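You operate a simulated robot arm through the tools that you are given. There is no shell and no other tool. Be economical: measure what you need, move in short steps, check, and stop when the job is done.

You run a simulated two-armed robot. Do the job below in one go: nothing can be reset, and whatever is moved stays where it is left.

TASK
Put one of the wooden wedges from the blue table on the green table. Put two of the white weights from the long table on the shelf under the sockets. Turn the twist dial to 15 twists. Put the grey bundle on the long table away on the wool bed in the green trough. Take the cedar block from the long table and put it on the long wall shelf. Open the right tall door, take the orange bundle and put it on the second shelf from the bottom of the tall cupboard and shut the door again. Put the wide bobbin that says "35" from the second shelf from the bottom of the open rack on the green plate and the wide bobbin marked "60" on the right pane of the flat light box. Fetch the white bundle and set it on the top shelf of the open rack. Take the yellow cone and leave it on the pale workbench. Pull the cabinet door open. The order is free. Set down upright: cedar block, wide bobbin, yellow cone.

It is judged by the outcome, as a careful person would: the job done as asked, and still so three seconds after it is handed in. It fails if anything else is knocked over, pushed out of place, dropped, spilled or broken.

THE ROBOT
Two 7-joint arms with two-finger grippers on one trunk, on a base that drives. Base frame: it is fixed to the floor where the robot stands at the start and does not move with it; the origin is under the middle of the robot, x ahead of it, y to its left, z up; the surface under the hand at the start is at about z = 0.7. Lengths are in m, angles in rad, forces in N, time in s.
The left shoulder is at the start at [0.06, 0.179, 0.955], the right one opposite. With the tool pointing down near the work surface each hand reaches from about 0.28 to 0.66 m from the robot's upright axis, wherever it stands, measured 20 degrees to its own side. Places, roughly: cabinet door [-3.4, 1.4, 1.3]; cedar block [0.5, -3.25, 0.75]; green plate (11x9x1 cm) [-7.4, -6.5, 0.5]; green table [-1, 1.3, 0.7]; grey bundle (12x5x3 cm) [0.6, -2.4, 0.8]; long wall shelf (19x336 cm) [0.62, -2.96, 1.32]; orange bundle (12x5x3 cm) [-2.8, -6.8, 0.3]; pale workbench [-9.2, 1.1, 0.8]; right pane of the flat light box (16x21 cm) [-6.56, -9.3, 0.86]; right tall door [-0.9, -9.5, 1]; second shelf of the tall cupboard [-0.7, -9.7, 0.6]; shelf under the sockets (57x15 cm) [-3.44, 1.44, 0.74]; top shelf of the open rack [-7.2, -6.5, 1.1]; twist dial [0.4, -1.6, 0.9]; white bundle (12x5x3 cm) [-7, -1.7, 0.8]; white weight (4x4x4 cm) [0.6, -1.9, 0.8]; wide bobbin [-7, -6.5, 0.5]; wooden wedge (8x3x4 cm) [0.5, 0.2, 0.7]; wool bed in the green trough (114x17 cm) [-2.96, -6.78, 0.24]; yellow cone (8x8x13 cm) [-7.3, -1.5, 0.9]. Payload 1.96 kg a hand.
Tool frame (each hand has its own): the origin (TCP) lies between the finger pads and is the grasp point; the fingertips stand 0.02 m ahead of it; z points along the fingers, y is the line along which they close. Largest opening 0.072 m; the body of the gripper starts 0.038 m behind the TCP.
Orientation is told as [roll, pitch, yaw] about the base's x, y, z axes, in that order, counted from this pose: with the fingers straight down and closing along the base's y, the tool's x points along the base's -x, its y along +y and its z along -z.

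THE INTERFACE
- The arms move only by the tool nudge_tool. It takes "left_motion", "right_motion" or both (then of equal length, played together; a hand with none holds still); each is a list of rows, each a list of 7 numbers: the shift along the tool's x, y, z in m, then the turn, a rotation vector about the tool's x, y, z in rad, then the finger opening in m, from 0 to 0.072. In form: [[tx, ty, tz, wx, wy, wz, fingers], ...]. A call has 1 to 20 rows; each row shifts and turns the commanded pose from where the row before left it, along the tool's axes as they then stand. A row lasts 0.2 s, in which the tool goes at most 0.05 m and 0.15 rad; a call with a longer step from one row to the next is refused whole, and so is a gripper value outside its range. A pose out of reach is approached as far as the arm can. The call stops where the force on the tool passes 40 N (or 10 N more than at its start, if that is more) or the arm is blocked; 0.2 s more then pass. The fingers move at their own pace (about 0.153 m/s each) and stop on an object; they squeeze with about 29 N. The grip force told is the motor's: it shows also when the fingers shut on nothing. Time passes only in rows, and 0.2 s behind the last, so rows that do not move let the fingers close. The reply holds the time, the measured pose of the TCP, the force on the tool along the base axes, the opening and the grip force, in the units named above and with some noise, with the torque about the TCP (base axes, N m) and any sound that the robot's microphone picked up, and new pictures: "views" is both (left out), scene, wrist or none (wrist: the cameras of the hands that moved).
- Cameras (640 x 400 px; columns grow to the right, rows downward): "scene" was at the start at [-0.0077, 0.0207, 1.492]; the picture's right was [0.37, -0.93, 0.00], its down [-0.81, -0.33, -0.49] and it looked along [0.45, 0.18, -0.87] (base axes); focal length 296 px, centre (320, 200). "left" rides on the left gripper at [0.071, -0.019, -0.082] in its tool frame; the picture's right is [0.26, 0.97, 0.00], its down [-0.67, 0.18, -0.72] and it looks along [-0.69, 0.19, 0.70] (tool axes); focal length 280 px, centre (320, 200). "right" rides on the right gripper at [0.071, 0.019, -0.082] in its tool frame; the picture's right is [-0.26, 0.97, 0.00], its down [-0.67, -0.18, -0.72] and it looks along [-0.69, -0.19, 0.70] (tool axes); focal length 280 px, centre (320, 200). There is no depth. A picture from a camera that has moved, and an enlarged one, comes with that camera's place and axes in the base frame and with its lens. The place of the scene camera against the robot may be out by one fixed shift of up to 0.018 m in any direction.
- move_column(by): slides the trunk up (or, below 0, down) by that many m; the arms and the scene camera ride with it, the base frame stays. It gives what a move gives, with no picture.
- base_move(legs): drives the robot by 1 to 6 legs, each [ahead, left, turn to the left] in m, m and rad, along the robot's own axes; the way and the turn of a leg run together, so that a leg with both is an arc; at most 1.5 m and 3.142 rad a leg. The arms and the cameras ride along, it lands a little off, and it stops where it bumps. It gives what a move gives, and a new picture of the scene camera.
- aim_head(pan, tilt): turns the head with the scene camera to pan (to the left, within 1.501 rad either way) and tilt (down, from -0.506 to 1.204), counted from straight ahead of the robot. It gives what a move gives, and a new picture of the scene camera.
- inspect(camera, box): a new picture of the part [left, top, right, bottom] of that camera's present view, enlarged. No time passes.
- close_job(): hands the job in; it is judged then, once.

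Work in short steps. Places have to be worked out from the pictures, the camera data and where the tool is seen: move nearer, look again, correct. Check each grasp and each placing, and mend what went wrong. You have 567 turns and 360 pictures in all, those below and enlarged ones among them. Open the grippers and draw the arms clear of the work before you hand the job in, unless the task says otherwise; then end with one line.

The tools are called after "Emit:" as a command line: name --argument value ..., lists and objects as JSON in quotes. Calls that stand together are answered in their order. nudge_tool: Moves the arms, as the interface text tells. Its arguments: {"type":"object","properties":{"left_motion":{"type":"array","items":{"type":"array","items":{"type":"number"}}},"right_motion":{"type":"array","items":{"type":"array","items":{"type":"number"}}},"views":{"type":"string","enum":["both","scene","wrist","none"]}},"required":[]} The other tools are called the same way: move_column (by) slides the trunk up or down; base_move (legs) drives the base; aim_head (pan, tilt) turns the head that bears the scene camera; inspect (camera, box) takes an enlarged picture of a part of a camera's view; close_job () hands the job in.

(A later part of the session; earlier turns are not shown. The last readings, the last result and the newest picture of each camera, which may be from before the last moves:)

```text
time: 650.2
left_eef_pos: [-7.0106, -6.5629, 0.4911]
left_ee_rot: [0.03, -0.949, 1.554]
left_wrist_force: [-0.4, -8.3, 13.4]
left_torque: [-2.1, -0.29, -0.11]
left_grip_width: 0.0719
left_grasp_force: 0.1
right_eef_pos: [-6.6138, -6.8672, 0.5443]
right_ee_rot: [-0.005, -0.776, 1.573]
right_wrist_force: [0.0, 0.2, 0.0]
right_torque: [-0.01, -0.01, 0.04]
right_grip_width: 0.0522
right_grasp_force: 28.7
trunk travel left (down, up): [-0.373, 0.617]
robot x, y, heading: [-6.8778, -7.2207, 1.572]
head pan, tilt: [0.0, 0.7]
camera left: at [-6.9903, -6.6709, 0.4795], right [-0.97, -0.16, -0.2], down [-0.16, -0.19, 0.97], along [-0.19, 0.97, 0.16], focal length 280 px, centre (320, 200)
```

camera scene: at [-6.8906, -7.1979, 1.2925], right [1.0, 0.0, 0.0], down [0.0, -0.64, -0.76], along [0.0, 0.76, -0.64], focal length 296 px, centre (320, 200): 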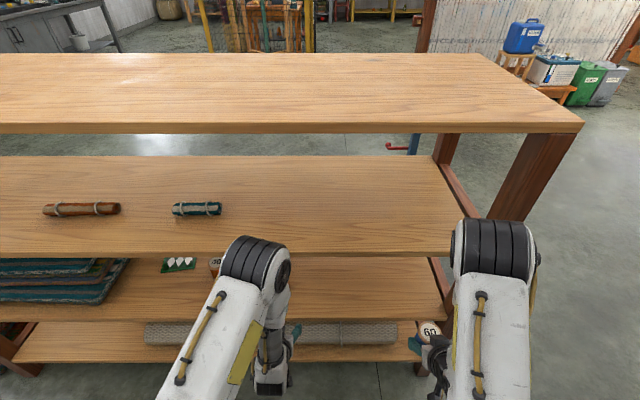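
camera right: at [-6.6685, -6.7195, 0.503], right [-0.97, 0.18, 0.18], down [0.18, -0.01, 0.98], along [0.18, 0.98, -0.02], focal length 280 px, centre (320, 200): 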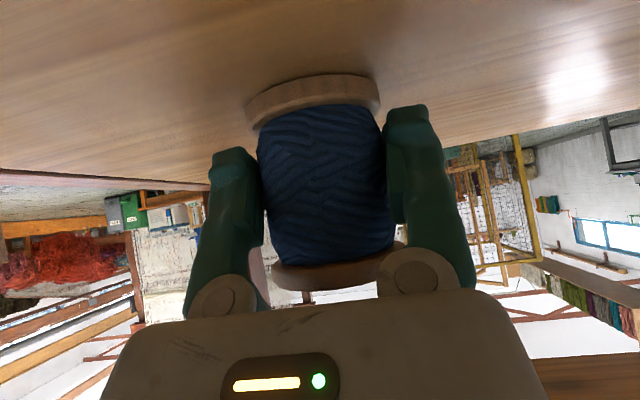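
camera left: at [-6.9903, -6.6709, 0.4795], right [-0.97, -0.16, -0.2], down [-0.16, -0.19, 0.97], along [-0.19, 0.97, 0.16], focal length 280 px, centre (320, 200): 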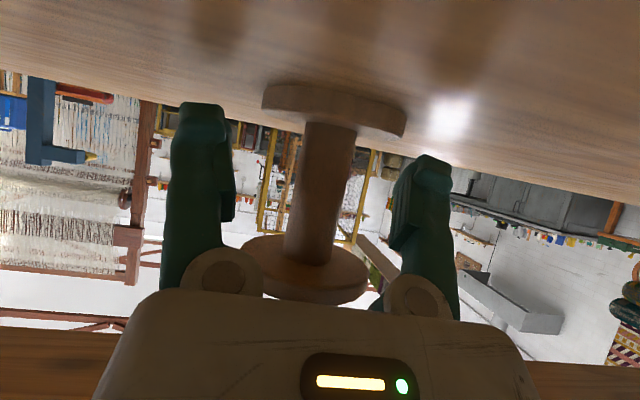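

The stem is between the fingers; the camera mount lightly touches the shelf. Lift 4 mm and close.

Emit:
nudge_tool --left_motion '[[-0.0035, 0, -0.002, 0, 0, 0, 0.072], [0, 0, 0, 0, 0, 0, 0], [0, 0, 0, 0, 0, 0, 0], [0, 0, 0, 0, 0, 0, 0]]' --views "wrist"

```text
time: 651.2
left_eef_pos: [-7.0114, -6.5635, 0.4887]
left_ee_rot: [0.029, -0.942, 1.554]
left_wrist_force: [-0.1, 0.5, 0.9]
left_torque: [0.02, 0.0, -0.02]
left_grip_width: 0.0202
left_grasp_force: 28.7
right_eef_pos: [-6.6137, -6.8677, 0.5446]
right_ee_rot: [-0.006, -0.773, 1.576]
right_wrist_force: [0.5, -0.7, -0.7]
right_torque: [0.0, 0.01, -0.01]
right_grip_width: 0.0521
right_grasp_force: 28.9
trunk travel left (down, up): [-0.373, 0.617]
robot x, y, heading: [-6.8815, -7.2212, 1.569]
head pan, tilt: [0.0, 0.7]
camera left: at [-6.9905, -6.6714, 0.4795], right [-0.97, -0.16, -0.19], down [-0.16, -0.18, 0.97], along [-0.19, 0.97, 0.15], focal length 280 px, centre (320, 200)
```

left: 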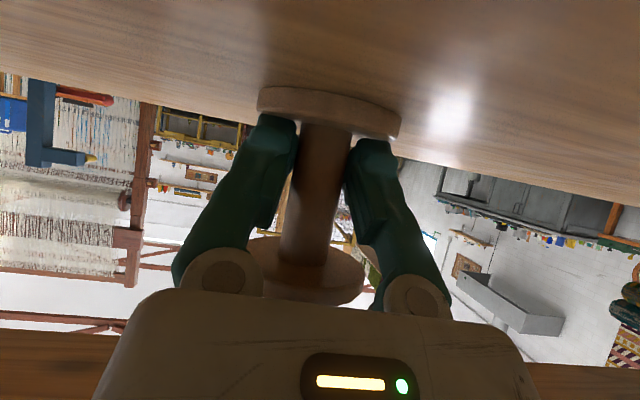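

Gripped. Lift, withdraw from the shelf, and shift left to the green plate.

Emit:
nudge_tool --left_motion '[[-0.0325, 0, -0.0233, 0, 0, 0, 0], [0.0292, 0, -0.0406, 0, 0, 0, 0], [0.0292, 0, -0.0406, 0, 0, 0, 0], [0.0292, 0, -0.0406, 0, 0, 0, 0], [0.0292, 0, -0.0406, 0, 0, 0, 0], [0.0292, 0, -0.0406, 0, 0, 0, 0]]' --views "none"

Emit:
base_move --legs '[[0, 0.375, 0]]'

Emit:
nudge_tool --left_motion '[[0, 0, 0, 0, 0, 0, 0]]' --views "wrist"

```text
time: 652.6
left_eef_pos: [-7.0093, -6.8121, 0.5333]
left_ee_rot: [0.03, -0.947, 1.554]
left_wrist_force: [0.3, -0.2, -0.3]
left_torque: [0.0, -0.01, 0.02]
left_grip_width: 0.0201
left_grasp_force: 29.2
right_eef_pos: [-6.6123, -6.8671, 0.5447]
right_ee_rot: [-0.006, -0.773, 1.573]
right_wrist_force: [-0.5, 0.1, -1.2]
right_torque: [-0.03, 0.01, -0.02]
right_grip_width: 0.0519
right_grasp_force: 29.1
trunk travel left (down, up): [-0.373, 0.617]
robot x, y, heading: [-6.8773, -7.2203, 1.563]
head pan, tilt: [0.0, 0.7]
```

```text
time: 655.0
left_eef_pos: [-7.3877, -6.8099, 0.5336]
left_ee_rot: [0.03, -0.945, 1.553]
left_wrist_force: [-0.1, -1.0, -1.0]
left_torque: [0.02, 0.04, -0.03]
left_grip_width: 0.0201
left_grasp_force: 28.5
right_eef_pos: [-6.9925, -6.8655, 0.5436]
right_ee_rot: [-0.007, -0.771, 1.571]
right_wrist_force: [-0.5, -0.2, -0.2]
right_torque: [0.01, 0.01, -0.03]
right_grip_width: 0.0519
right_grasp_force: 29.2
trunk travel left (down, up): [-0.373, 0.617]
robot x, y, heading: [-7.2612, -7.2179, 1.565]
head pan, tilt: [0.0, 0.7]
camera scene: at [-7.2706, -7.1961, 1.2925], right [1.0, -0.01, 0.0], down [0.0, -0.64, -0.76], along [0.0, 0.76, -0.64], focal length 296 px, centre (320, 200)
```

scene: 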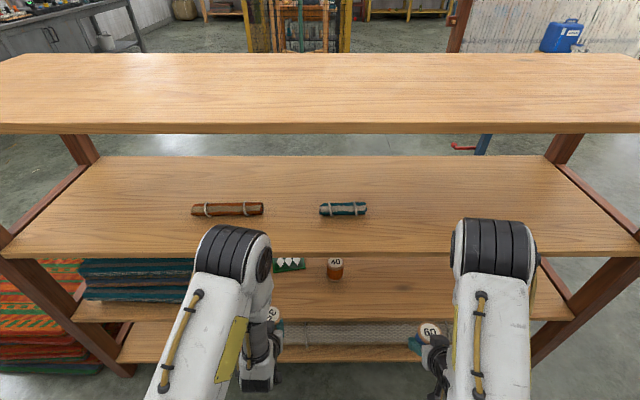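

```text
time: 655.4
left_eef_pos: [-7.3878, -6.8093, 0.532]
left_ee_rot: [0.032, -0.945, 1.552]
left_wrist_force: [0.2, -0.4, 0.4]
left_torque: [0.01, -0.01, 0.0]
left_grip_width: 0.0203
left_grasp_force: 29.3
right_eef_pos: [-6.9915, -6.8649, 0.5433]
right_ee_rot: [-0.003, -0.77, 1.574]
right_wrist_force: [0.3, 0.7, 0.6]
right_torque: [0.01, 0.0, -0.01]
right_grip_width: 0.0521
right_grasp_force: 28.9
trunk travel left (down, up): [-0.373, 0.617]
robot x, y, heading: [-7.2617, -7.2173, 1.565]
head pan, tilt: [0.0, 0.7]
camera left: at [-7.3674, -6.9177, 0.5221], right [-0.97, -0.16, -0.19], down [-0.16, -0.19, 0.97], along [-0.19, 0.97, 0.15], focal length 280 px, centre (320, 200)
```

left: 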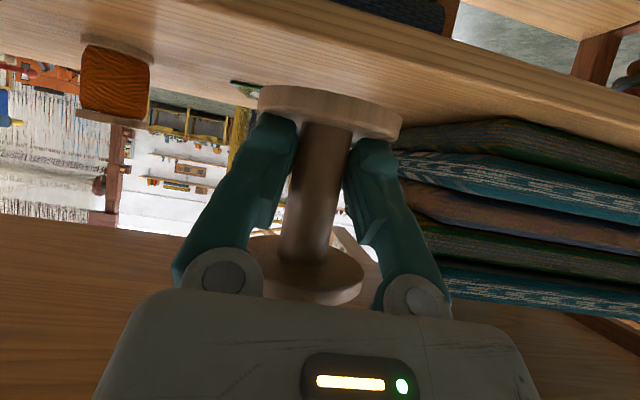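

Plate centre ≈[-7.375,-6.55]. Move forward over it.

Emit:
nudge_tool --left_motion '[[-0.0253, -0.002, 0.0352, 0, 0, 0, 0], [-0.0253, -0.002, 0.0352, 0, 0, 0, 0], [-0.0253, -0.002, 0.0352, 0, 0, 0, 0], [-0.0253, -0.002, 0.0352, 0, 0, 0, 0], [-0.0253, -0.002, 0.0352, 0, 0, 0, 0]]' --views "both"

```text
time: 656.6
left_eef_pos: [-7.3817, -6.592, 0.5295]
left_ee_rot: [0.031, -0.944, 1.551]
left_wrist_force: [0.0, 0.5, -1.0]
left_torque: [-0.07, 0.03, -0.03]
left_grip_width: 0.02
left_grasp_force: 29.0
right_eef_pos: [-6.9923, -6.8659, 0.5444]
right_ee_rot: [-0.006, -0.771, 1.573]
right_wrist_force: [-0.6, 0.1, -1.0]
right_torque: [0.01, -0.03, 0.0]
right_grip_width: 0.052
right_grasp_force: 29.2
trunk travel left (down, up): [-0.373, 0.617]
robot x, y, heading: [-7.2627, -7.2142, 1.57]
head pan, tilt: [0.0, 0.7]
camera scene: at [-7.2702, -7.1957, 1.2925], right [1.0, -0.01, 0.0], down [0.0, -0.64, -0.76], along [0.0, 0.76, -0.64], focal length 296 px, centre (320, 200)
camera left: at [-7.3622, -6.6992, 0.5207], right [-0.97, -0.16, -0.19], down [-0.16, -0.19, 0.97], along [-0.19, 0.97, 0.15], focal length 280 px, centre (320, 200)
```

scene: 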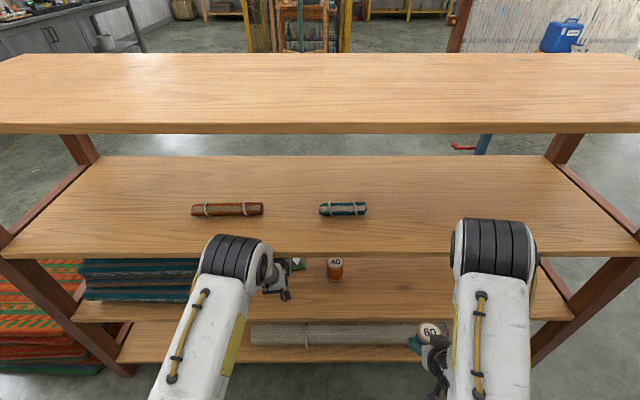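
left: 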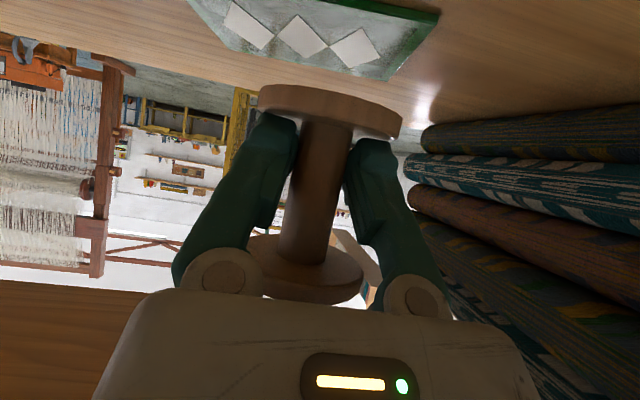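

Plate seen: centre (-7.369,-6.545). Align over it and lower gently.

Emit:
nudge_tool --left_motion '[[-0.025, -0.012, 0.035, 0, 0, 0, 0], [0.0081, 0, 0.0058, 0, 0, 0, 0], [0.0081, 0, 0.0058, 0, 0, 0, 0], [0.0024, 0, 0.0017, 0, 0, 0, 0], [0.0024, 0, 0.0017, 0, 0, 0, 0], [0, 0, 0, 0, 0, 0, 0]]' --views "wrist"

```text
time: 658.0
left_eef_pos: [-7.3769, -6.5648, 0.5135]
left_ee_rot: [0.027, -0.956, 1.568]
left_wrist_force: [-0.5, -0.4, -0.7]
left_torque: [-0.01, 0.01, -0.03]
left_grip_width: 0.0202
left_grasp_force: 28.5
right_eef_pos: [-6.9982, -6.8715, 0.5534]
right_ee_rot: [-0.015, -0.791, 1.586]
right_wrist_force: [-0.7, -0.1, -1.1]
right_torque: [0.0, 0.02, -0.05]
right_grip_width: 0.0522
right_grasp_force: 28.7
trunk travel left (down, up): [-0.373, 0.617]
robot x, y, heading: [-7.2624, -7.22, 1.576]
head pan, tilt: [0.0, 0.7]
camera left: at [-7.3557, -6.6716, 0.5019], right [-0.97, -0.17, -0.2], down [-0.16, -0.2, 0.97], along [-0.2, 0.97, 0.16], focal length 280 px, centre (320, 200)
```

left: 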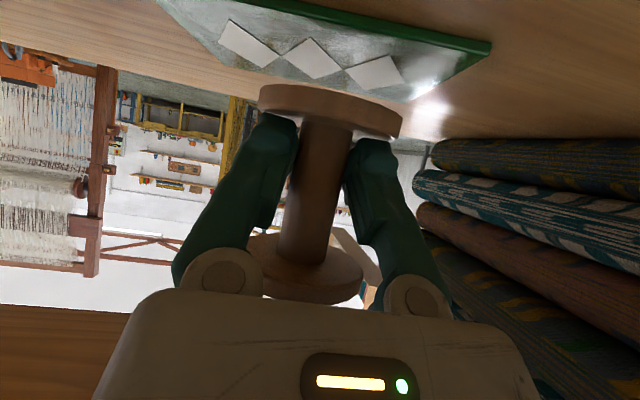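

The forearm is pressing the third shelf from below/front. I withdraw, lower the trunk 10 cm (keeping the hand height), and come in again.

Emit:
nudge_tool --left_motion '[[0.0292, 0, -0.0406, 0, 0, 0, 0], [0.0292, 0, -0.0406, 0, 0, 0, 0], [0.0292, 0, -0.0406, 0, 0, 0, 0], [0.0292, 0, -0.0406, 0, 0, 0, 0], [0.0292, 0, -0.0406, 0, 0, 0, 0], [-0.0406, 0, -0.0282, 0, 0, 0, 0], [-0.0406, 0, -0.0282, 0, 0, 0, 0], [-0.0206, 0, -0.0142, 0, 0, 0, 0]]' --right_motion '[[0, 0, 0, 0, 0, 0, 0], [0, 0, 0, 0, 0, 0, 0], [0, 0, 0, 0, 0, 0, 0], [-0.03, 0, -0.03, 0, 0, 0, 0], [-0.03, 0, -0.03, 0, 0, 0, 0], [-0.03, 0, -0.03, 0, 0, 0, 0], [0, 0, 0, 0, 0, 0, 0], [0, 0, 0, 0, 0, 0, 0]]' --views "none"

Emit:
move_column --by -0.12

Emit:
nudge_tool --left_motion '[[-0.0253, 0, 0.0352, 0, 0, 0, 0], [-0.0253, 0, 0.0352, 0, 0, 0, 0], [-0.0253, 0, 0.0352, 0, 0, 0, 0]]' --views "both"

```text
time: 659.8
left_eef_pos: [-7.3635, -6.7987, 0.6298]
left_ee_rot: [0.032, -0.946, 1.552]
left_wrist_force: [0.3, -0.7, 0.1]
left_torque: [0.03, 0.01, 0.03]
left_grip_width: 0.0201
left_grasp_force: 29.4
right_eef_pos: [-6.9709, -6.8227, 0.6529]
right_ee_rot: [-0.007, -0.771, 1.572]
right_wrist_force: [0.7, -0.3, -0.3]
right_torque: [-0.01, 0.07, -0.03]
right_grip_width: 0.052
right_grasp_force: 29.0
right hand out of reach, approached as far as the arm can: row 4, 5, 6
trunk travel left (down, up): [-0.373, 0.617]
robot x, y, heading: [-7.2628, -7.2168, 1.563]
head pan, tilt: [0.0, 0.7]
```

```text
time: 661.3
left_eef_pos: [-7.3633, -6.7982, 0.5097]
left_ee_rot: [0.031, -0.947, 1.552]
left_wrist_force: [0.0, -0.3, -0.3]
left_torque: [0.02, -0.02, 0.04]
left_grip_width: 0.0199
left_grasp_force: 28.9
right_eef_pos: [-6.9713, -6.8221, 0.5331]
right_ee_rot: [-0.007, -0.772, 1.573]
right_wrist_force: [-0.4, 0.5, -0.2]
right_torque: [-0.02, 0.0, 0.0]
right_grip_width: 0.0521
right_grasp_force: 28.7
trunk travel left (down, up): [-0.253, 0.737]
robot x, y, heading: [-7.2594, -7.2137, 1.567]
head pan, tilt: [0.0, 0.7]
```

```text
time: 662.1
left_eef_pos: [-7.3639, -6.6677, 0.5109]
left_ee_rot: [0.031, -0.947, 1.552]
left_wrist_force: [0.1, 0.1, -1.2]
left_torque: [0.0, -0.04, 0.01]
left_grip_width: 0.02
left_grasp_force: 28.7
right_eef_pos: [-6.9701, -6.821, 0.5318]
right_ee_rot: [-0.006, -0.77, 1.575]
right_wrist_force: [0.4, 0.6, -1.4]
right_torque: [0.02, -0.02, 0.01]
right_grip_width: 0.052
right_grasp_force: 28.9
trunk travel left (down, up): [-0.253, 0.737]
robot x, y, heading: [-7.2596, -7.214, 1.569]
head pan, tilt: [0.0, 0.7]
camera scene: at [-7.2701, -7.196, 1.1725], right [1.0, -0.01, 0.0], down [0.0, -0.64, -0.76], along [0.0, 0.76, -0.64], focal length 296 px, centre (320, 200)
camera left: at [-7.3439, -6.7762, 0.5002], right [-0.97, -0.16, -0.19], down [-0.16, -0.19, 0.97], along [-0.19, 0.97, 0.15], focal length 280 px, centre (320, 200)
```

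scene: 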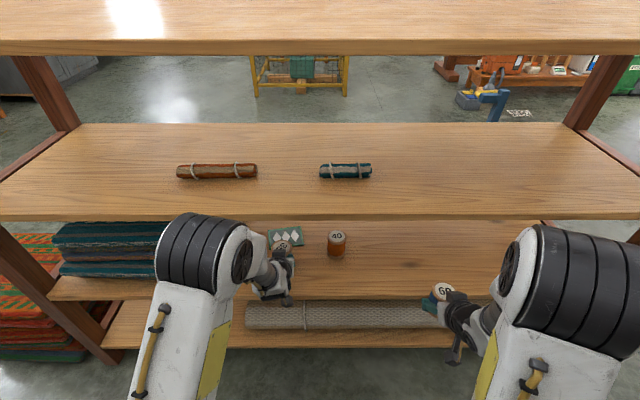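
left: 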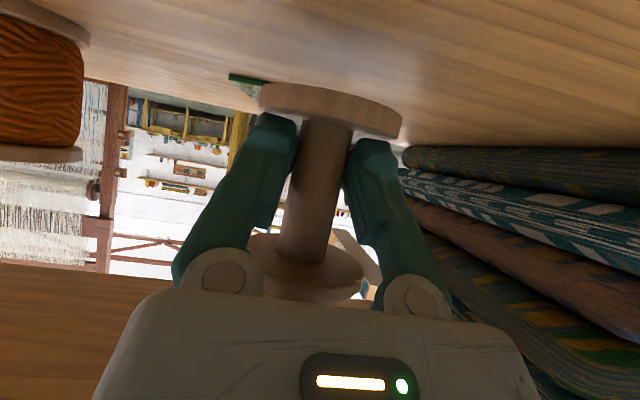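

Raise 1 cm and continue forward in small steps, watching for contact.

Emit:
nudge_tool --left_motion '[[-0.0105, 0.003, -0.0075, 0, 0, 0, 0], [-0.0175, 0, 0.0244, 0, 0, 0, 0], [-0.0175, 0, 0.0244, 0, 0, 0, 0]]' --views "scene"

```text
time: 662.9
left_eef_pos: [-7.3686, -6.6086, 0.5235]
left_ee_rot: [0.031, -0.943, 1.551]
left_wrist_force: [0.1, 0.1, 0.3]
left_torque: [0.0, -0.01, -0.01]
left_grip_width: 0.0202
left_grasp_force: 28.8
right_eef_pos: [-6.971, -6.8217, 0.5315]
right_ee_rot: [-0.006, -0.77, 1.572]
right_wrist_force: [0.4, 1.1, -0.6]
right_torque: [-0.01, 0.02, -0.03]
right_grip_width: 0.0522
right_grasp_force: 28.3
trunk travel left (down, up): [-0.253, 0.737]
robot x, y, heading: [-7.2628, -7.2193, 1.567]
head pan, tilt: [0.0, 0.7]
camera scene: at [-7.2701, -7.1959, 1.1725], right [1.0, -0.01, 0.0], down [0.0, -0.64, -0.76], along [0.0, 0.76, -0.64], focal length 296 px, centre (320, 200)
```

scene: 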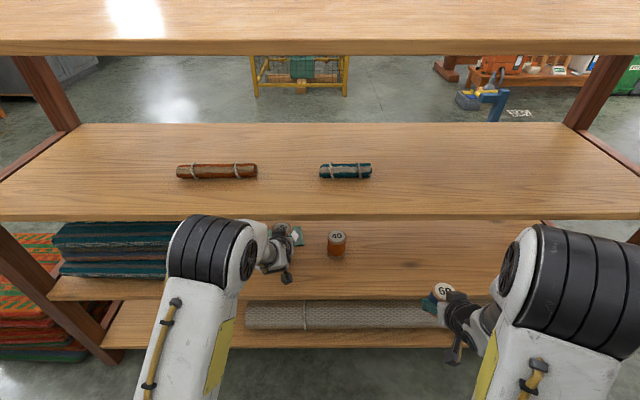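

Still free. Continue 6 cm.

Emit:
nudge_tool --left_motion '[[-0.0117, 0, 0.0162, 0, 0, 0, 0], [-0.0117, 0, 0.0162, 0, 0, 0, 0], [-0.0117, 0, 0.0162, 0, 0, 0, 0]]' --views "both"

```text
time: 663.7
left_eef_pos: [-7.3677, -6.5509, 0.5215]
left_ee_rot: [0.032, -0.945, 1.551]
left_wrist_force: [0.3, -0.7, -0.5]
left_torque: [0.0, -0.04, 0.0]
left_grip_width: 0.0201
left_grasp_force: 29.4
right_eef_pos: [-6.9704, -6.8232, 0.5333]
right_ee_rot: [-0.007, -0.773, 1.572]
right_wrist_force: [-0.3, -0.1, -0.7]
right_torque: [-0.01, -0.02, -0.01]
right_grip_width: 0.0521
right_grasp_force: 29.2
trunk travel left (down, up): [-0.253, 0.737]
robot x, y, heading: [-7.2603, -7.2172, 1.567]
head pan, tilt: [0.0, 0.7]
camera scene: at [-7.2706, -7.1996, 1.1721], right [1.0, 0.0, 0.0], down [0.0, -0.64, -0.77], along [0.0, 0.77, -0.64], focal length 296 px, centre (320, 200)
camera left: at [-7.3478, -6.6585, 0.5113], right [-0.97, -0.16, -0.19], down [-0.16, -0.18, 0.97], along [-0.19, 0.97, 0.15], focal length 280 px, centre (320, 200)
```

scene: 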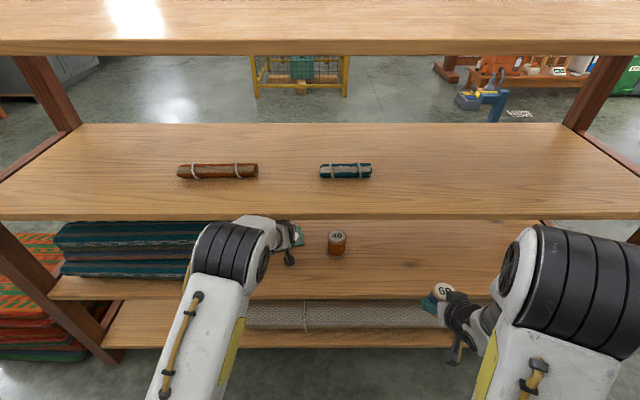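
left: 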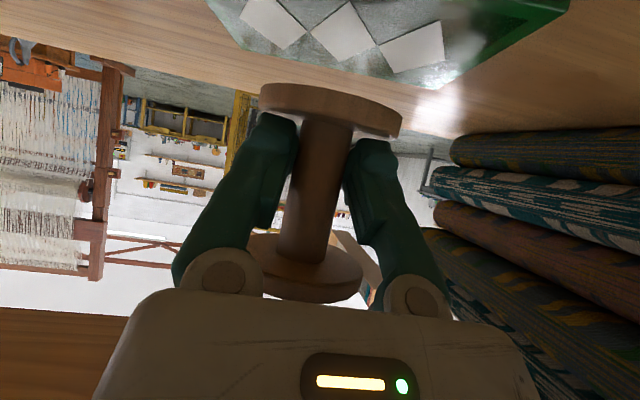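

Directly above the plate. Lower with the trunk.

Emit:
move_column --by -0.016

Emit:
move_column --by -0.006

```text
time: 664.3
left_eef_pos: [-7.3668, -6.5472, 0.5068]
left_ee_rot: [0.031, -0.945, 1.553]
left_wrist_force: [-0.9, 0.5, 0.0]
left_torque: [0.05, -0.01, 0.0]
left_grip_width: 0.02
left_grasp_force: 28.5
right_eef_pos: [-6.9708, -6.8211, 0.5161]
right_ee_rot: [-0.005, -0.77, 1.571]
right_wrist_force: [0.6, -0.5, 0.2]
right_torque: [-0.02, 0.02, 0.01]
right_grip_width: 0.0521
right_grasp_force: 28.9
trunk travel left (down, up): [-0.237, 0.753]
robot x, y, heading: [-7.2618, -7.2162, 1.567]
head pan, tilt: [0.0, 0.7]
```

```text
time: 664.8
left_eef_pos: [-7.367, -6.5487, 0.5005]
left_ee_rot: [0.033, -0.946, 1.552]
left_wrist_force: [0.2, 0.2, 0.2]
left_torque: [-0.03, -0.01, 0.0]
left_grip_width: 0.0201
left_grasp_force: 29.1
right_eef_pos: [-6.9701, -6.8219, 0.5103]
right_ee_rot: [-0.003, -0.77, 1.572]
right_wrist_force: [0.1, -0.5, 0.2]
right_torque: [-0.03, -0.03, 0.01]
right_grip_width: 0.0519
right_grasp_force: 29.0
trunk travel left (down, up): [-0.231, 0.759]
robot x, y, heading: [-7.2667, -7.2198, 1.564]
head pan, tilt: [0.0, 0.7]
```

Emit:
move_column --by -0.004

Emit:
move_column --by -0.003

```text
time: 665.4
left_eef_pos: [-7.3667, -6.5481, 0.4965]
left_ee_rot: [0.031, -0.946, 1.551]
left_wrist_force: [0.2, 0.3, 0.3]
left_torque: [-0.03, 0.0, 0.03]
left_grip_width: 0.0202
left_grasp_force: 29.7
right_eef_pos: [-6.9693, -6.8219, 0.5049]
right_ee_rot: [-0.006, -0.77, 1.573]
right_wrist_force: [-0.3, 0.7, 0.1]
right_torque: [0.03, 0.03, 0.02]
right_grip_width: 0.052
right_grasp_force: 29.4
trunk travel left (down, up): [-0.227, 0.763]
robot x, y, heading: [-7.2638, -7.2168, 1.559]
head pan, tilt: [0.0, 0.7]
```

```text
time: 665.9
left_eef_pos: [-7.3679, -6.548, 0.494]
left_ee_rot: [0.032, -0.948, 1.553]
left_wrist_force: [0.1, 0.9, 5.5]
left_torque: [-0.03, -0.14, 0.0]
left_grip_width: 0.0201
left_grasp_force: 28.7
right_eef_pos: [-6.971, -6.8216, 0.5029]
right_ee_rot: [-0.006, -0.772, 1.572]
right_wrist_force: [0.2, 0.2, -1.5]
right_torque: [0.0, -0.03, 0.01]
right_grip_width: 0.0522
right_grasp_force: 28.8
trunk travel left (down, up): [-0.224, 0.766]
robot x, y, heading: [-7.2655, -7.2206, 1.568]
head pan, tilt: [0.0, 0.7]
```

Contact. Release and withdraw along the fingers.

Emit:
nudge_tool --left_motion '[[0, 0, 0, 0, 0, 0, 0.072], [0, 0, 0, 0, 0, 0, 0.072], [0, 0, 0, 0, 0, 0, 0.072], [0, 0, -0.03, 0, 0, 0, 0.072], [0.003, 0, -0.04, 0, 0, 0, 0.072], [0.01, 0, -0.04, 0, 0, 0, 0.072], [0.02, 0, -0.04, 0, 0, 0, 0.072], [0.02, 0, -0.04, 0, 0, 0, 0.072]]' --views "both"

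```text
time: 667.7
left_eef_pos: [-7.3656, -6.7333, 0.5611]
left_ee_rot: [0.031, -0.945, 1.554]
left_wrist_force: [0.2, -0.6, -0.1]
left_torque: [0.0, -0.04, 0.0]
left_grip_width: 0.0718
left_grasp_force: 0.0
right_eef_pos: [-6.9701, -6.8215, 0.5037]
right_ee_rot: [-0.005, -0.771, 1.572]
right_wrist_force: [0.5, -0.2, -1.2]
right_torque: [-0.03, -0.01, 0.03]
right_grip_width: 0.052
right_grasp_force: 29.1
trunk travel left (down, up): [-0.224, 0.766]
robot x, y, heading: [-7.2602, -7.2179, 1.561]
head pan, tilt: [0.0, 0.7]
camera scene: at [-7.2702, -7.1962, 1.1435], right [1.0, -0.01, 0.0], down [0.0, -0.64, -0.76], along [0.0, 0.76, -0.64], focal length 296 px, centre (320, 200)
camera left: at [-7.3451, -6.8418, 0.5515], right [-0.97, -0.16, -0.2], down [-0.16, -0.19, 0.97], along [-0.19, 0.97, 0.15], focal length 280 px, centre (320, 200)
```

scene: 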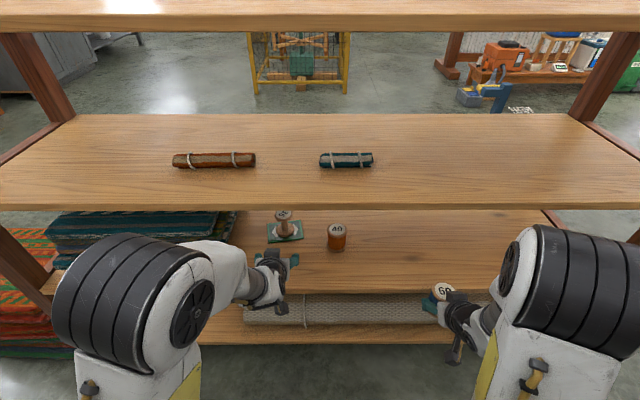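
left: 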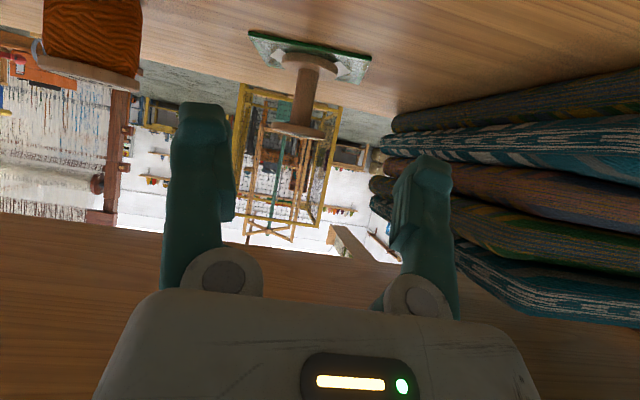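

"35" stands on the green plate. Now take "60" to the light box: back off, raise the trunk, turn to face the desk.

Emit:
nudge_tool --left_motion '[[0.02, 0, -0.03, 0, 0.14, 0, 0.05], [0.02, 0, -0.03, 0, 0.14, 0, 0.05], [0.03, 0, 0, 0, 0.14, 0, 0.05], [0.02, 0, 0, 0, 0.14, 0, 0.05], [0, 0, 0, 0, 0.14, 0, 0.05], [0, 0, 0, 0, 0.14, 0, 0.05], [0, 0, 0, 0, 0.1, 0, 0.05]]' --views "none"

Emit:
base_move --legs '[[-0.5, 0, 0]]'

Emit:
move_column --by 0.4

Emit:
move_column --by 0.12

Emit:
base_move --legs '[[0, 0, 3.14], [0.3, 0.85, 0], [0.5, 0, 0]]'

```text
time: 669.3
left_eef_pos: [-7.3647, -6.8454, 0.5409]
left_ee_rot: [0.018, -0.004, 1.576]
left_wrist_force: [-0.3, 1.2, -1.0]
left_torque: [-0.01, 0.01, -0.02]
left_grip_width: 0.0503
left_grasp_force: 0.0
right_eef_pos: [-6.9695, -6.8225, 0.5026]
right_ee_rot: [-0.006, -0.771, 1.571]
right_wrist_force: [0.1, -0.1, -0.6]
right_torque: [0.0, 0.01, 0.01]
right_grip_width: 0.0518
right_grasp_force: 29.2
trunk travel left (down, up): [-0.224, 0.766]
robot x, y, heading: [-7.2632, -7.217, 1.566]
head pan, tilt: [0.0, 0.7]
```

```text
time: 672.2
left_eef_pos: [-7.368, -7.3475, 0.5411]
left_ee_rot: [0.018, -0.008, 1.585]
left_wrist_force: [-0.1, 0.7, -0.3]
left_torque: [-0.01, 0.01, -0.02]
left_grip_width: 0.0499
left_grasp_force: 0.1
right_eef_pos: [-6.9743, -7.3224, 0.5031]
right_ee_rot: [-0.006, -0.772, 1.579]
right_wrist_force: [0.5, -0.5, -0.5]
right_torque: [0.0, 0.03, 0.04]
right_grip_width: 0.0519
right_grasp_force: 29.3
trunk travel left (down, up): [-0.224, 0.766]
robot x, y, heading: [-7.2583, -7.7189, 1.576]
head pan, tilt: [0.0, 0.7]
camera scene: at [-7.271, -7.6988, 1.1435], right [1.0, 0.0, 0.0], down [0.0, -0.64, -0.76], along [0.0, 0.76, -0.64], focal length 296 px, centre (320, 200)
```

scene: 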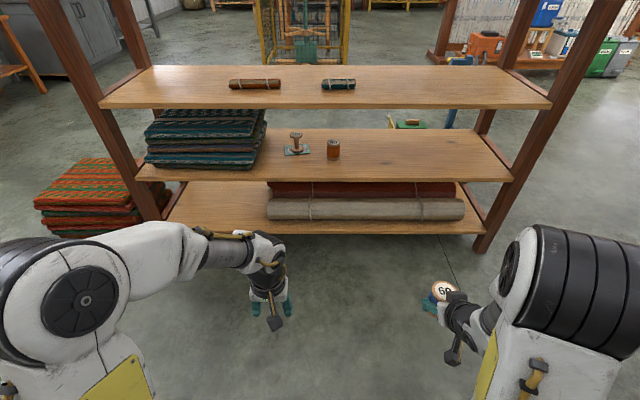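

```text
time: 676.1
left_eef_pos: [-7.3681, -7.3478, 0.94]
left_ee_rot: [0.017, -0.004, 1.583]
left_wrist_force: [-0.4, 0.3, 1.0]
left_torque: [0.01, 0.03, 0.0]
left_grip_width: 0.0497
left_grasp_force: 0.1
right_eef_pos: [-6.9748, -7.3221, 0.9041]
right_ee_rot: [-0.006, -0.771, 1.58]
right_wrist_force: [-0.2, -0.3, -1.3]
right_torque: [-0.01, 0.0, 0.0]
right_grip_width: 0.0521
right_grasp_force: 28.8
trunk travel left (down, up): [-0.624, 0.366]
robot x, y, heading: [-7.2547, -7.7183, 1.572]
head pan, tilt: [0.0, 0.7]
```

```text
time: 677.6
left_eef_pos: [-7.3693, -7.3475, 1.0609]
left_ee_rot: [0.016, -0.003, 1.584]
left_wrist_force: [-0.5, -0.1, -0.5]
left_torque: [-0.01, -0.01, 0.0]
left_grip_width: 0.0498
left_grasp_force: 0.0
right_eef_pos: [-6.9747, -7.3227, 1.024]
right_ee_rot: [-0.005, -0.771, 1.579]
right_wrist_force: [-1.1, -0.1, -0.8]
right_torque: [-0.04, -0.02, -0.02]
right_grip_width: 0.052
right_grasp_force: 28.9
trunk travel left (down, up): [-0.744, 0.246]
robot x, y, heading: [-7.2634, -7.7208, 1.573]
head pan, tilt: [0.0, 0.7]
```

```text
time: 692.2
left_eef_pos: [-6.3432, -8.9213, 1.061]
left_ee_rot: [0.016, -0.008, -1.59]
left_wrist_force: [0.2, -0.1, 0.6]
left_torque: [-0.02, 0.01, -0.02]
left_grip_width: 0.0499
left_grasp_force: 0.0
right_eef_pos: [-6.7362, -8.9348, 1.0232]
right_ee_rot: [-0.007, -0.772, -1.594]
right_wrist_force: [1.4, -1.3, -0.7]
right_torque: [0.03, 0.01, 0.03]
right_grip_width: 0.0516
right_grasp_force: 29.0
trunk travel left (down, up): [-0.744, 0.246]
robot x, y, heading: [-6.4342, -8.5431, -1.598]
head pan, tilt: [0.0, 0.7]
camera scene: at [-6.4465, -8.5762, 1.6635], right [-1.0, 0.03, 0.0], down [0.02, 0.64, -0.76], along [-0.02, -0.76, -0.64], focal length 296 px, centre (320, 200)
```

scene: 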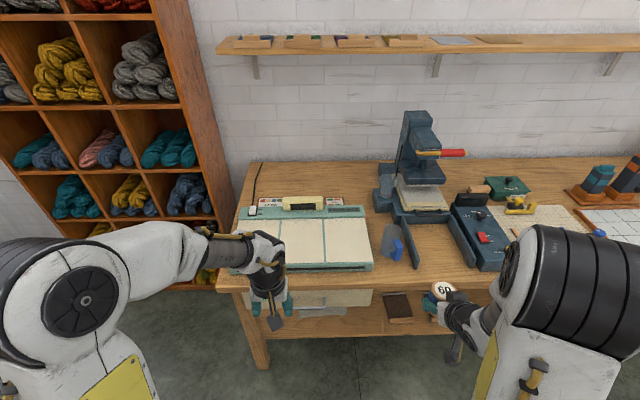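

Right pane centre ≈[-6.563,-9.30,0.86]. Adjust base and hand toward it.

Emit:
base_move --legs '[[0.17, 0.08, 0.027]]'

Emit:
nudge_tool --right_motion '[[0, 0.045, 0, 0, 0, 0, 0], [0, 0.045, 0, 0, 0, 0, 0], [-0.03, 0.0, 0.03, 0, 0, 0, 0], [-0.03, 0, 0.03, 0, 0, 0, 0], [-0.02, 0, 0.03, 0, 0, 0, 0]]' --views "both"

```text
time: 693.7
left_eef_pos: [-6.2585, -9.0864, 1.0614]
left_ee_rot: [0.017, -0.007, -1.563]
left_wrist_force: [-0.1, 0.0, -0.2]
left_torque: [0.04, 0.02, -0.03]
left_grip_width: 0.0503
left_grasp_force: 0.1
right_eef_pos: [-6.6517, -9.1108, 1.0235]
right_ee_rot: [-0.006, -0.772, -1.567]
right_wrist_force: [-0.3, 0.0, -0.8]
right_torque: [0.0, -0.02, -0.01]
right_grip_width: 0.0517
right_grasp_force: 29.1
trunk travel left (down, up): [-0.744, 0.246]
robot x, y, heading: [-6.3599, -8.7141, -1.571]
head pan, tilt: [0.0, 0.7]
camera scene: at [-6.3711, -8.7437, 1.6635], right [-1.0, 0.0, 0.0], down [0.0, 0.64, -0.76], along [0.0, -0.76, -0.64], focal length 296 px, centre (320, 200)
```

scene: 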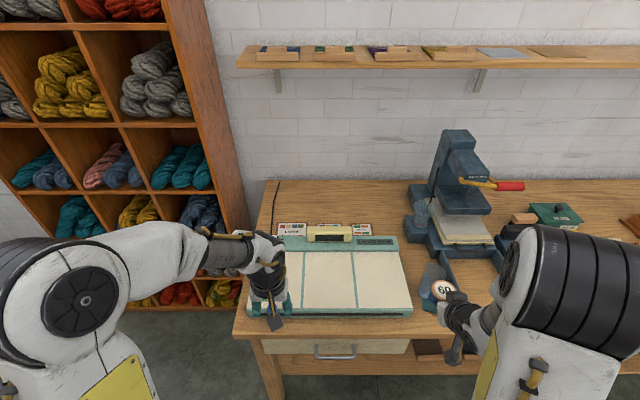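

```text
time: 694.9
left_eef_pos: [-6.2583, -9.0882, 1.0601]
left_ee_rot: [0.017, -0.007, -1.562]
left_wrist_force: [-0.3, -0.3, 0.5]
left_torque: [0.02, -0.02, 0.0]
left_grip_width: 0.0499
left_grasp_force: 0.1
right_eef_pos: [-6.5662, -9.257, 1.0078]
right_ee_rot: [-0.004, -0.77, -1.567]
right_wrist_force: [-0.6, -0.1, -1.8]
right_torque: [0.01, 0.01, 0.04]
right_grip_width: 0.0512
right_grasp_force: 29.3
right hand out of reach, approached as far as the arm can: row 1, 2
trunk travel left (down, up): [-0.744, 0.246]
robot x, y, heading: [-6.3601, -8.714, -1.574]
head pan, tilt: [0.0, 0.7]
camera scene: at [-6.3707, -8.7456, 1.6635], right [-1.0, 0.0, 0.0], down [0.0, 0.65, -0.76], along [0.0, -0.76, -0.65], focal length 296 px, centre (320, 200)
camera right: at [-6.5462, -9.1508, 1.0163], right [0.97, -0.19, 0.18], down [-0.18, 0.01, 0.98], along [-0.19, -0.98, -0.02], focal length 280 px, centre (320, 200)
```

scene: 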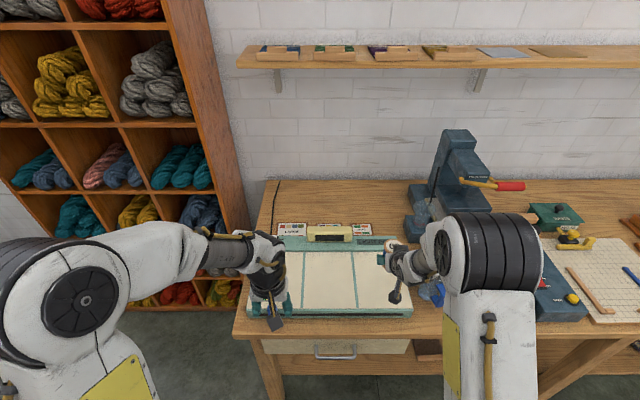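
right: 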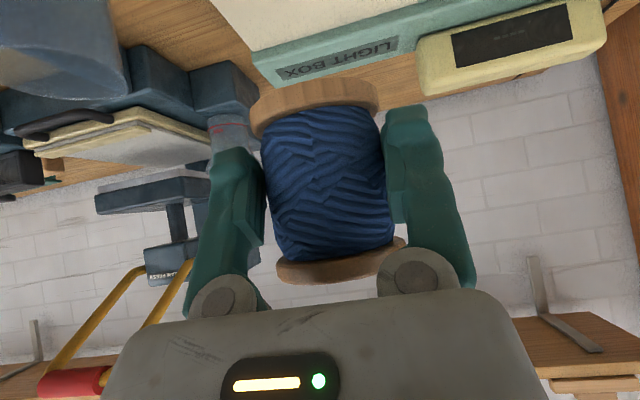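

The three-pane light box is clear; right pane centre is x≈-6.565. Lower toward it.

Emit:
nudge_tool --right_motion '[[-0.0345, 0, 0.0334, 0, 0, 0, 0], [0.0313, 0, 0.0323, 0, 0, 0, 0], [0.0278, 0, 0.0287, 0, 0, 0, 0]]' --views "both"

```text
time: 695.7
left_eef_pos: [-6.2594, -9.0873, 1.0616]
left_ee_rot: [0.019, -0.005, -1.561]
left_wrist_force: [-0.3, -0.4, 0.6]
left_torque: [0.01, -0.06, -0.02]
left_grip_width: 0.0501
left_grasp_force: 0.0
right_eef_pos: [-6.5688, -9.3051, 0.9231]
right_ee_rot: [-0.004, -0.773, -1.571]
right_wrist_force: [0.5, -0.3, -0.7]
right_torque: [0.02, -0.02, 0.0]
right_grip_width: 0.0514
right_grasp_force: 28.7
trunk travel left (down, up): [-0.744, 0.246]
robot x, y, heading: [-6.3578, -8.7181, -1.575]
head pan, tilt: [0.0, 0.7]
camera scene: at [-6.3712, -8.7446, 1.6635], right [-1.0, 0.0, 0.0], down [0.0, 0.64, -0.76], along [0.0, -0.76, -0.64], focal length 296 px, centre (320, 200)
camera right: at [-6.5476, -9.1981, 0.9319], right [0.97, -0.19, 0.18], down [-0.18, 0.02, 0.98], along [-0.19, -0.98, -0.02], focal length 280 px, centre (320, 200)
```

scene: 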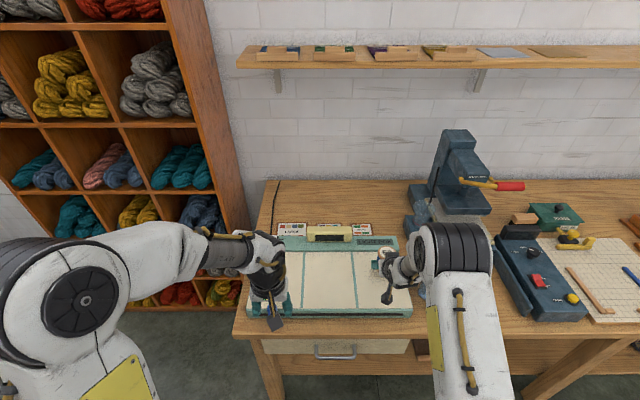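
right: 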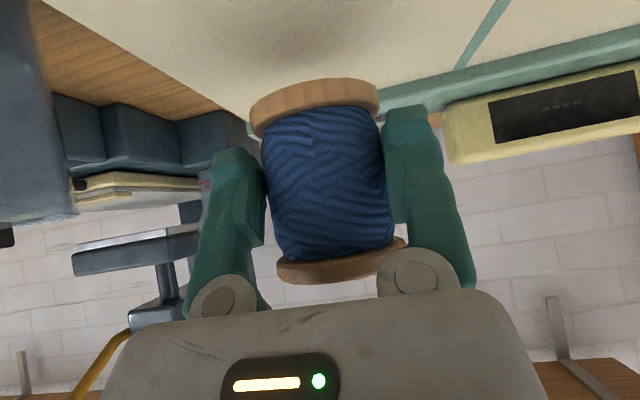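

Well centred over the right pane. Lower to contact.

Emit:
move_column --by -0.014

Emit:
move_column --by -0.006

Emit:
move_column --by -0.004

```text
time: 696.3
left_eef_pos: [-6.2589, -9.0872, 1.0467]
left_ee_rot: [0.018, -0.005, -1.562]
left_wrist_force: [-0.1, 0.3, -0.9]
left_torque: [-0.01, -0.03, 0.01]
left_grip_width: 0.0498
left_grasp_force: 0.0
right_eef_pos: [-6.5687, -9.3033, 0.9106]
right_ee_rot: [-0.005, -0.771, -1.566]
right_wrist_force: [0.5, -0.9, -0.4]
right_torque: [0.0, 0.0, 0.02]
right_grip_width: 0.0512
right_grasp_force: 29.3
trunk travel left (down, up): [-0.73, 0.26]
robot x, y, heading: [-6.3614, -8.714, -1.569]
head pan, tilt: [0.0, 0.7]
```

```text
time: 696.9
left_eef_pos: [-6.2573, -9.0871, 1.0408]
left_ee_rot: [0.016, -0.004, -1.561]
left_wrist_force: [0.0, -0.4, 0.2]
left_torque: [-0.02, 0.02, -0.04]
left_grip_width: 0.0501
left_grasp_force: 0.0
right_eef_pos: [-6.5685, -9.3036, 0.9049]
right_ee_rot: [-0.006, -0.772, -1.568]
right_wrist_force: [0.2, -0.3, -0.6]
right_torque: [-0.01, -0.02, 0.01]
right_grip_width: 0.0511
right_grasp_force: 28.8
trunk travel left (down, up): [-0.724, 0.266]
robot x, y, heading: [-6.3635, -8.7151, -1.576]
head pan, tilt: [0.0, 0.7]
```

```text
time: 697.4
left_eef_pos: [-6.2583, -9.0873, 1.038]
left_ee_rot: [0.018, -0.005, -1.563]
left_wrist_force: [0.5, 0.7, -0.3]
left_torque: [0.0, 0.01, 0.03]
left_grip_width: 0.05
left_grasp_force: 0.0
right_eef_pos: [-6.5688, -9.3042, 0.8997]
right_ee_rot: [-0.005, -0.771, -1.568]
right_wrist_force: [-0.2, -0.4, -1.2]
right_torque: [0.03, 0.01, -0.03]
right_grip_width: 0.0511
right_grasp_force: 28.9
trunk travel left (down, up): [-0.72, 0.27]
robot x, y, heading: [-6.3591, -8.7119, -1.573]
head pan, tilt: [0.0, 0.7]
```

Emit:
move_column --by -0.004

Emit:
move_column --by -0.003

Emit:
move_column --by -0.003

```text
time: 697.9
left_eef_pos: [-6.2577, -9.087, 1.0326]
left_ee_rot: [0.016, -0.004, -1.562]
left_wrist_force: [-0.1, 0.1, 0.2]
left_torque: [0.0, -0.01, 0.01]
left_grip_width: 0.0501
left_grasp_force: 0.0
right_eef_pos: [-6.5684, -9.3029, 0.8958]
right_ee_rot: [-0.005, -0.771, -1.568]
right_wrist_force: [0.9, 0.7, -0.8]
right_torque: [0.04, -0.02, -0.03]
right_grip_width: 0.0513
right_grasp_force: 28.8
trunk travel left (down, up): [-0.716, 0.274]
robot x, y, heading: [-6.3597, -8.7159, -1.574]
head pan, tilt: [0.0, 0.7]
```

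```text
time: 698.4
left_eef_pos: [-6.2582, -9.0869, 1.0287]
left_ee_rot: [0.018, -0.006, -1.561]
left_wrist_force: [0.1, 0.2, 0.5]
left_torque: [0.0, 0.01, 0.0]
left_grip_width: 0.0498
left_grasp_force: 0.1
right_eef_pos: [-6.5683, -9.303, 0.8935]
right_ee_rot: [-0.006, -0.772, -1.567]
right_wrist_force: [0.9, -0.9, -1.1]
right_torque: [0.02, 0.01, 0.04]
right_grip_width: 0.0512
right_grasp_force: 29.4
trunk travel left (down, up): [-0.713, 0.277]
robot x, y, heading: [-6.3617, -8.7138, -1.573]
head pan, tilt: [0.0, 0.7]
```

```text
time: 699.0
left_eef_pos: [-6.2576, -9.0872, 1.027]
left_ee_rot: [0.017, -0.006, -1.562]
left_wrist_force: [-0.3, 0.4, 0.3]
left_torque: [-0.02, -0.01, 0.02]
left_grip_width: 0.05
left_grasp_force: 0.0
right_eef_pos: [-6.5686, -9.3051, 0.8909]
right_ee_rot: [-0.005, -0.773, -1.566]
right_wrist_force: [0.6, 0.1, 0.0]
right_torque: [0.02, 0.04, -0.01]
right_grip_width: 0.0514
right_grasp_force: 29.0
trunk travel left (down, up): [-0.71, 0.28]
robot x, y, heading: [-6.3609, -8.7158, -1.576]
head pan, tilt: [0.0, 0.7]
```

Emit:
inspect --camera "right" --box '[180, 40, 500, 240]'

Emit:
move_column --by -0.003

Emit:
move_column --by -0.003

```text
2.00 times, centred on (340, 140) of right
camera zoom: at [-6.5474, -9.1976, 0.8985], right [0.97, -0.19, 0.18], down [-0.18, 0.01, 0.98], along [-0.19, -0.98, -0.02], focal length 561 px, centre (280, 320)
```

zoom: 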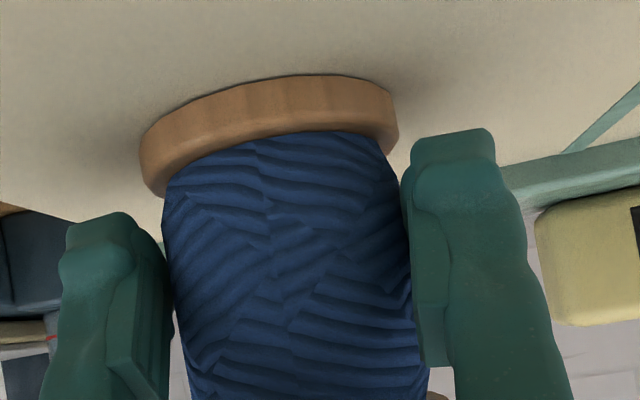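

```text
time: 699.5
left_eef_pos: [-6.2582, -9.0863, 1.0249]
left_ee_rot: [0.018, -0.006, -1.562]
left_wrist_force: [-0.4, 0.8, 0.3]
left_torque: [-0.02, -0.01, 0.01]
left_grip_width: 0.05
left_grasp_force: 0.0
right_eef_pos: [-6.568, -9.3038, 0.8895]
right_ee_rot: [-0.008, -0.776, -1.568]
right_wrist_force: [-1.5, -0.8, 12.3]
right_torque: [0.01, -0.07, -0.02]
right_grip_width: 0.0513
right_grasp_force: 28.9
trunk travel left (down, up): [-0.707, 0.283]
robot x, y, heading: [-6.3585, -8.7152, -1.57]
head pan, tilt: [0.0, 0.7]
```

```text
time: 700.0
left_eef_pos: [-6.2577, -9.0847, 1.0218]
left_ee_rot: [0.019, -0.007, -1.562]
left_wrist_force: [-0.6, -0.2, -0.5]
left_torque: [0.0, 0.0, 0.0]
left_grip_width: 0.0499
left_grasp_force: 0.0
right_eef_pos: [-6.5684, -9.3044, 0.8869]
right_ee_rot: [-0.006, -0.778, -1.567]
right_wrist_force: [-2.8, -1.5, 24.2]
right_torque: [-0.41, 0.04, -0.02]
right_grip_width: 0.0513
right_grasp_force: 28.8
trunk travel left (down, up): [-0.704, 0.286]
robot x, y, heading: [-6.3617, -8.7135, -1.573]
head pan, tilt: [0.0, 0.7]
```

Contact on the pane. Release and withdraw along the fingers.

Emit:
nudge_tool --right_motion '[[0, 0, 0, 0, 0, 0, 0.06], [0, 0, 0, 0, 0, 0, 0.072], [0, 0, 0, 0, 0, 0, 0.072], [0, 0, -0.03, 0, 0, 0, 0.072], [0, 0, -0.04, 0, 0, 0, 0.072], [0, 0, -0.04, 0, 0, 0, 0.072], [0.0, 0, -0.04, 0, 0, 0, 0.072]]' --views "both"

```text
time: 701.6
left_eef_pos: [-6.2582, -9.0862, 1.0218]
left_ee_rot: [0.017, -0.007, -1.563]
left_wrist_force: [0.1, 1.1, 0.7]
left_torque: [-0.03, 0.06, 0.0]
left_grip_width: 0.0498
left_grasp_force: 0.1
right_eef_pos: [-6.5673, -9.195, 0.9926]
right_ee_rot: [-0.006, -0.771, -1.568]
right_wrist_force: [-0.1, 0.6, 0.7]
right_torque: [0.0, -0.04, 0.01]
right_grip_width: 0.072
right_grasp_force: 0.1
trunk travel left (down, up): [-0.704, 0.286]
robot x, y, heading: [-6.3625, -8.7157, -1.572]
head pan, tilt: [0.0, 0.7]
camera scene: at [-6.3706, -8.7414, 1.6235], right [-1.0, 0.0, 0.0], down [0.0, 0.64, -0.77], along [0.0, -0.77, -0.64], focal length 296 px, centre (320, 200)
camera right: at [-6.5465, -9.0883, 1.0006], right [0.97, -0.19, 0.18], down [-0.18, 0.02, 0.98], along [-0.19, -0.98, -0.02], focal length 280 px, centre (320, 200)
```

scene: 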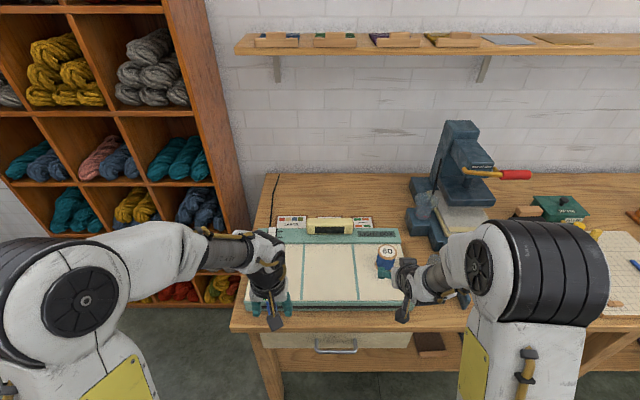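
right: 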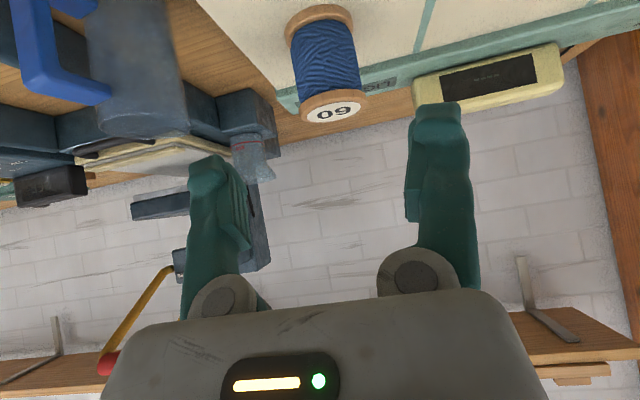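

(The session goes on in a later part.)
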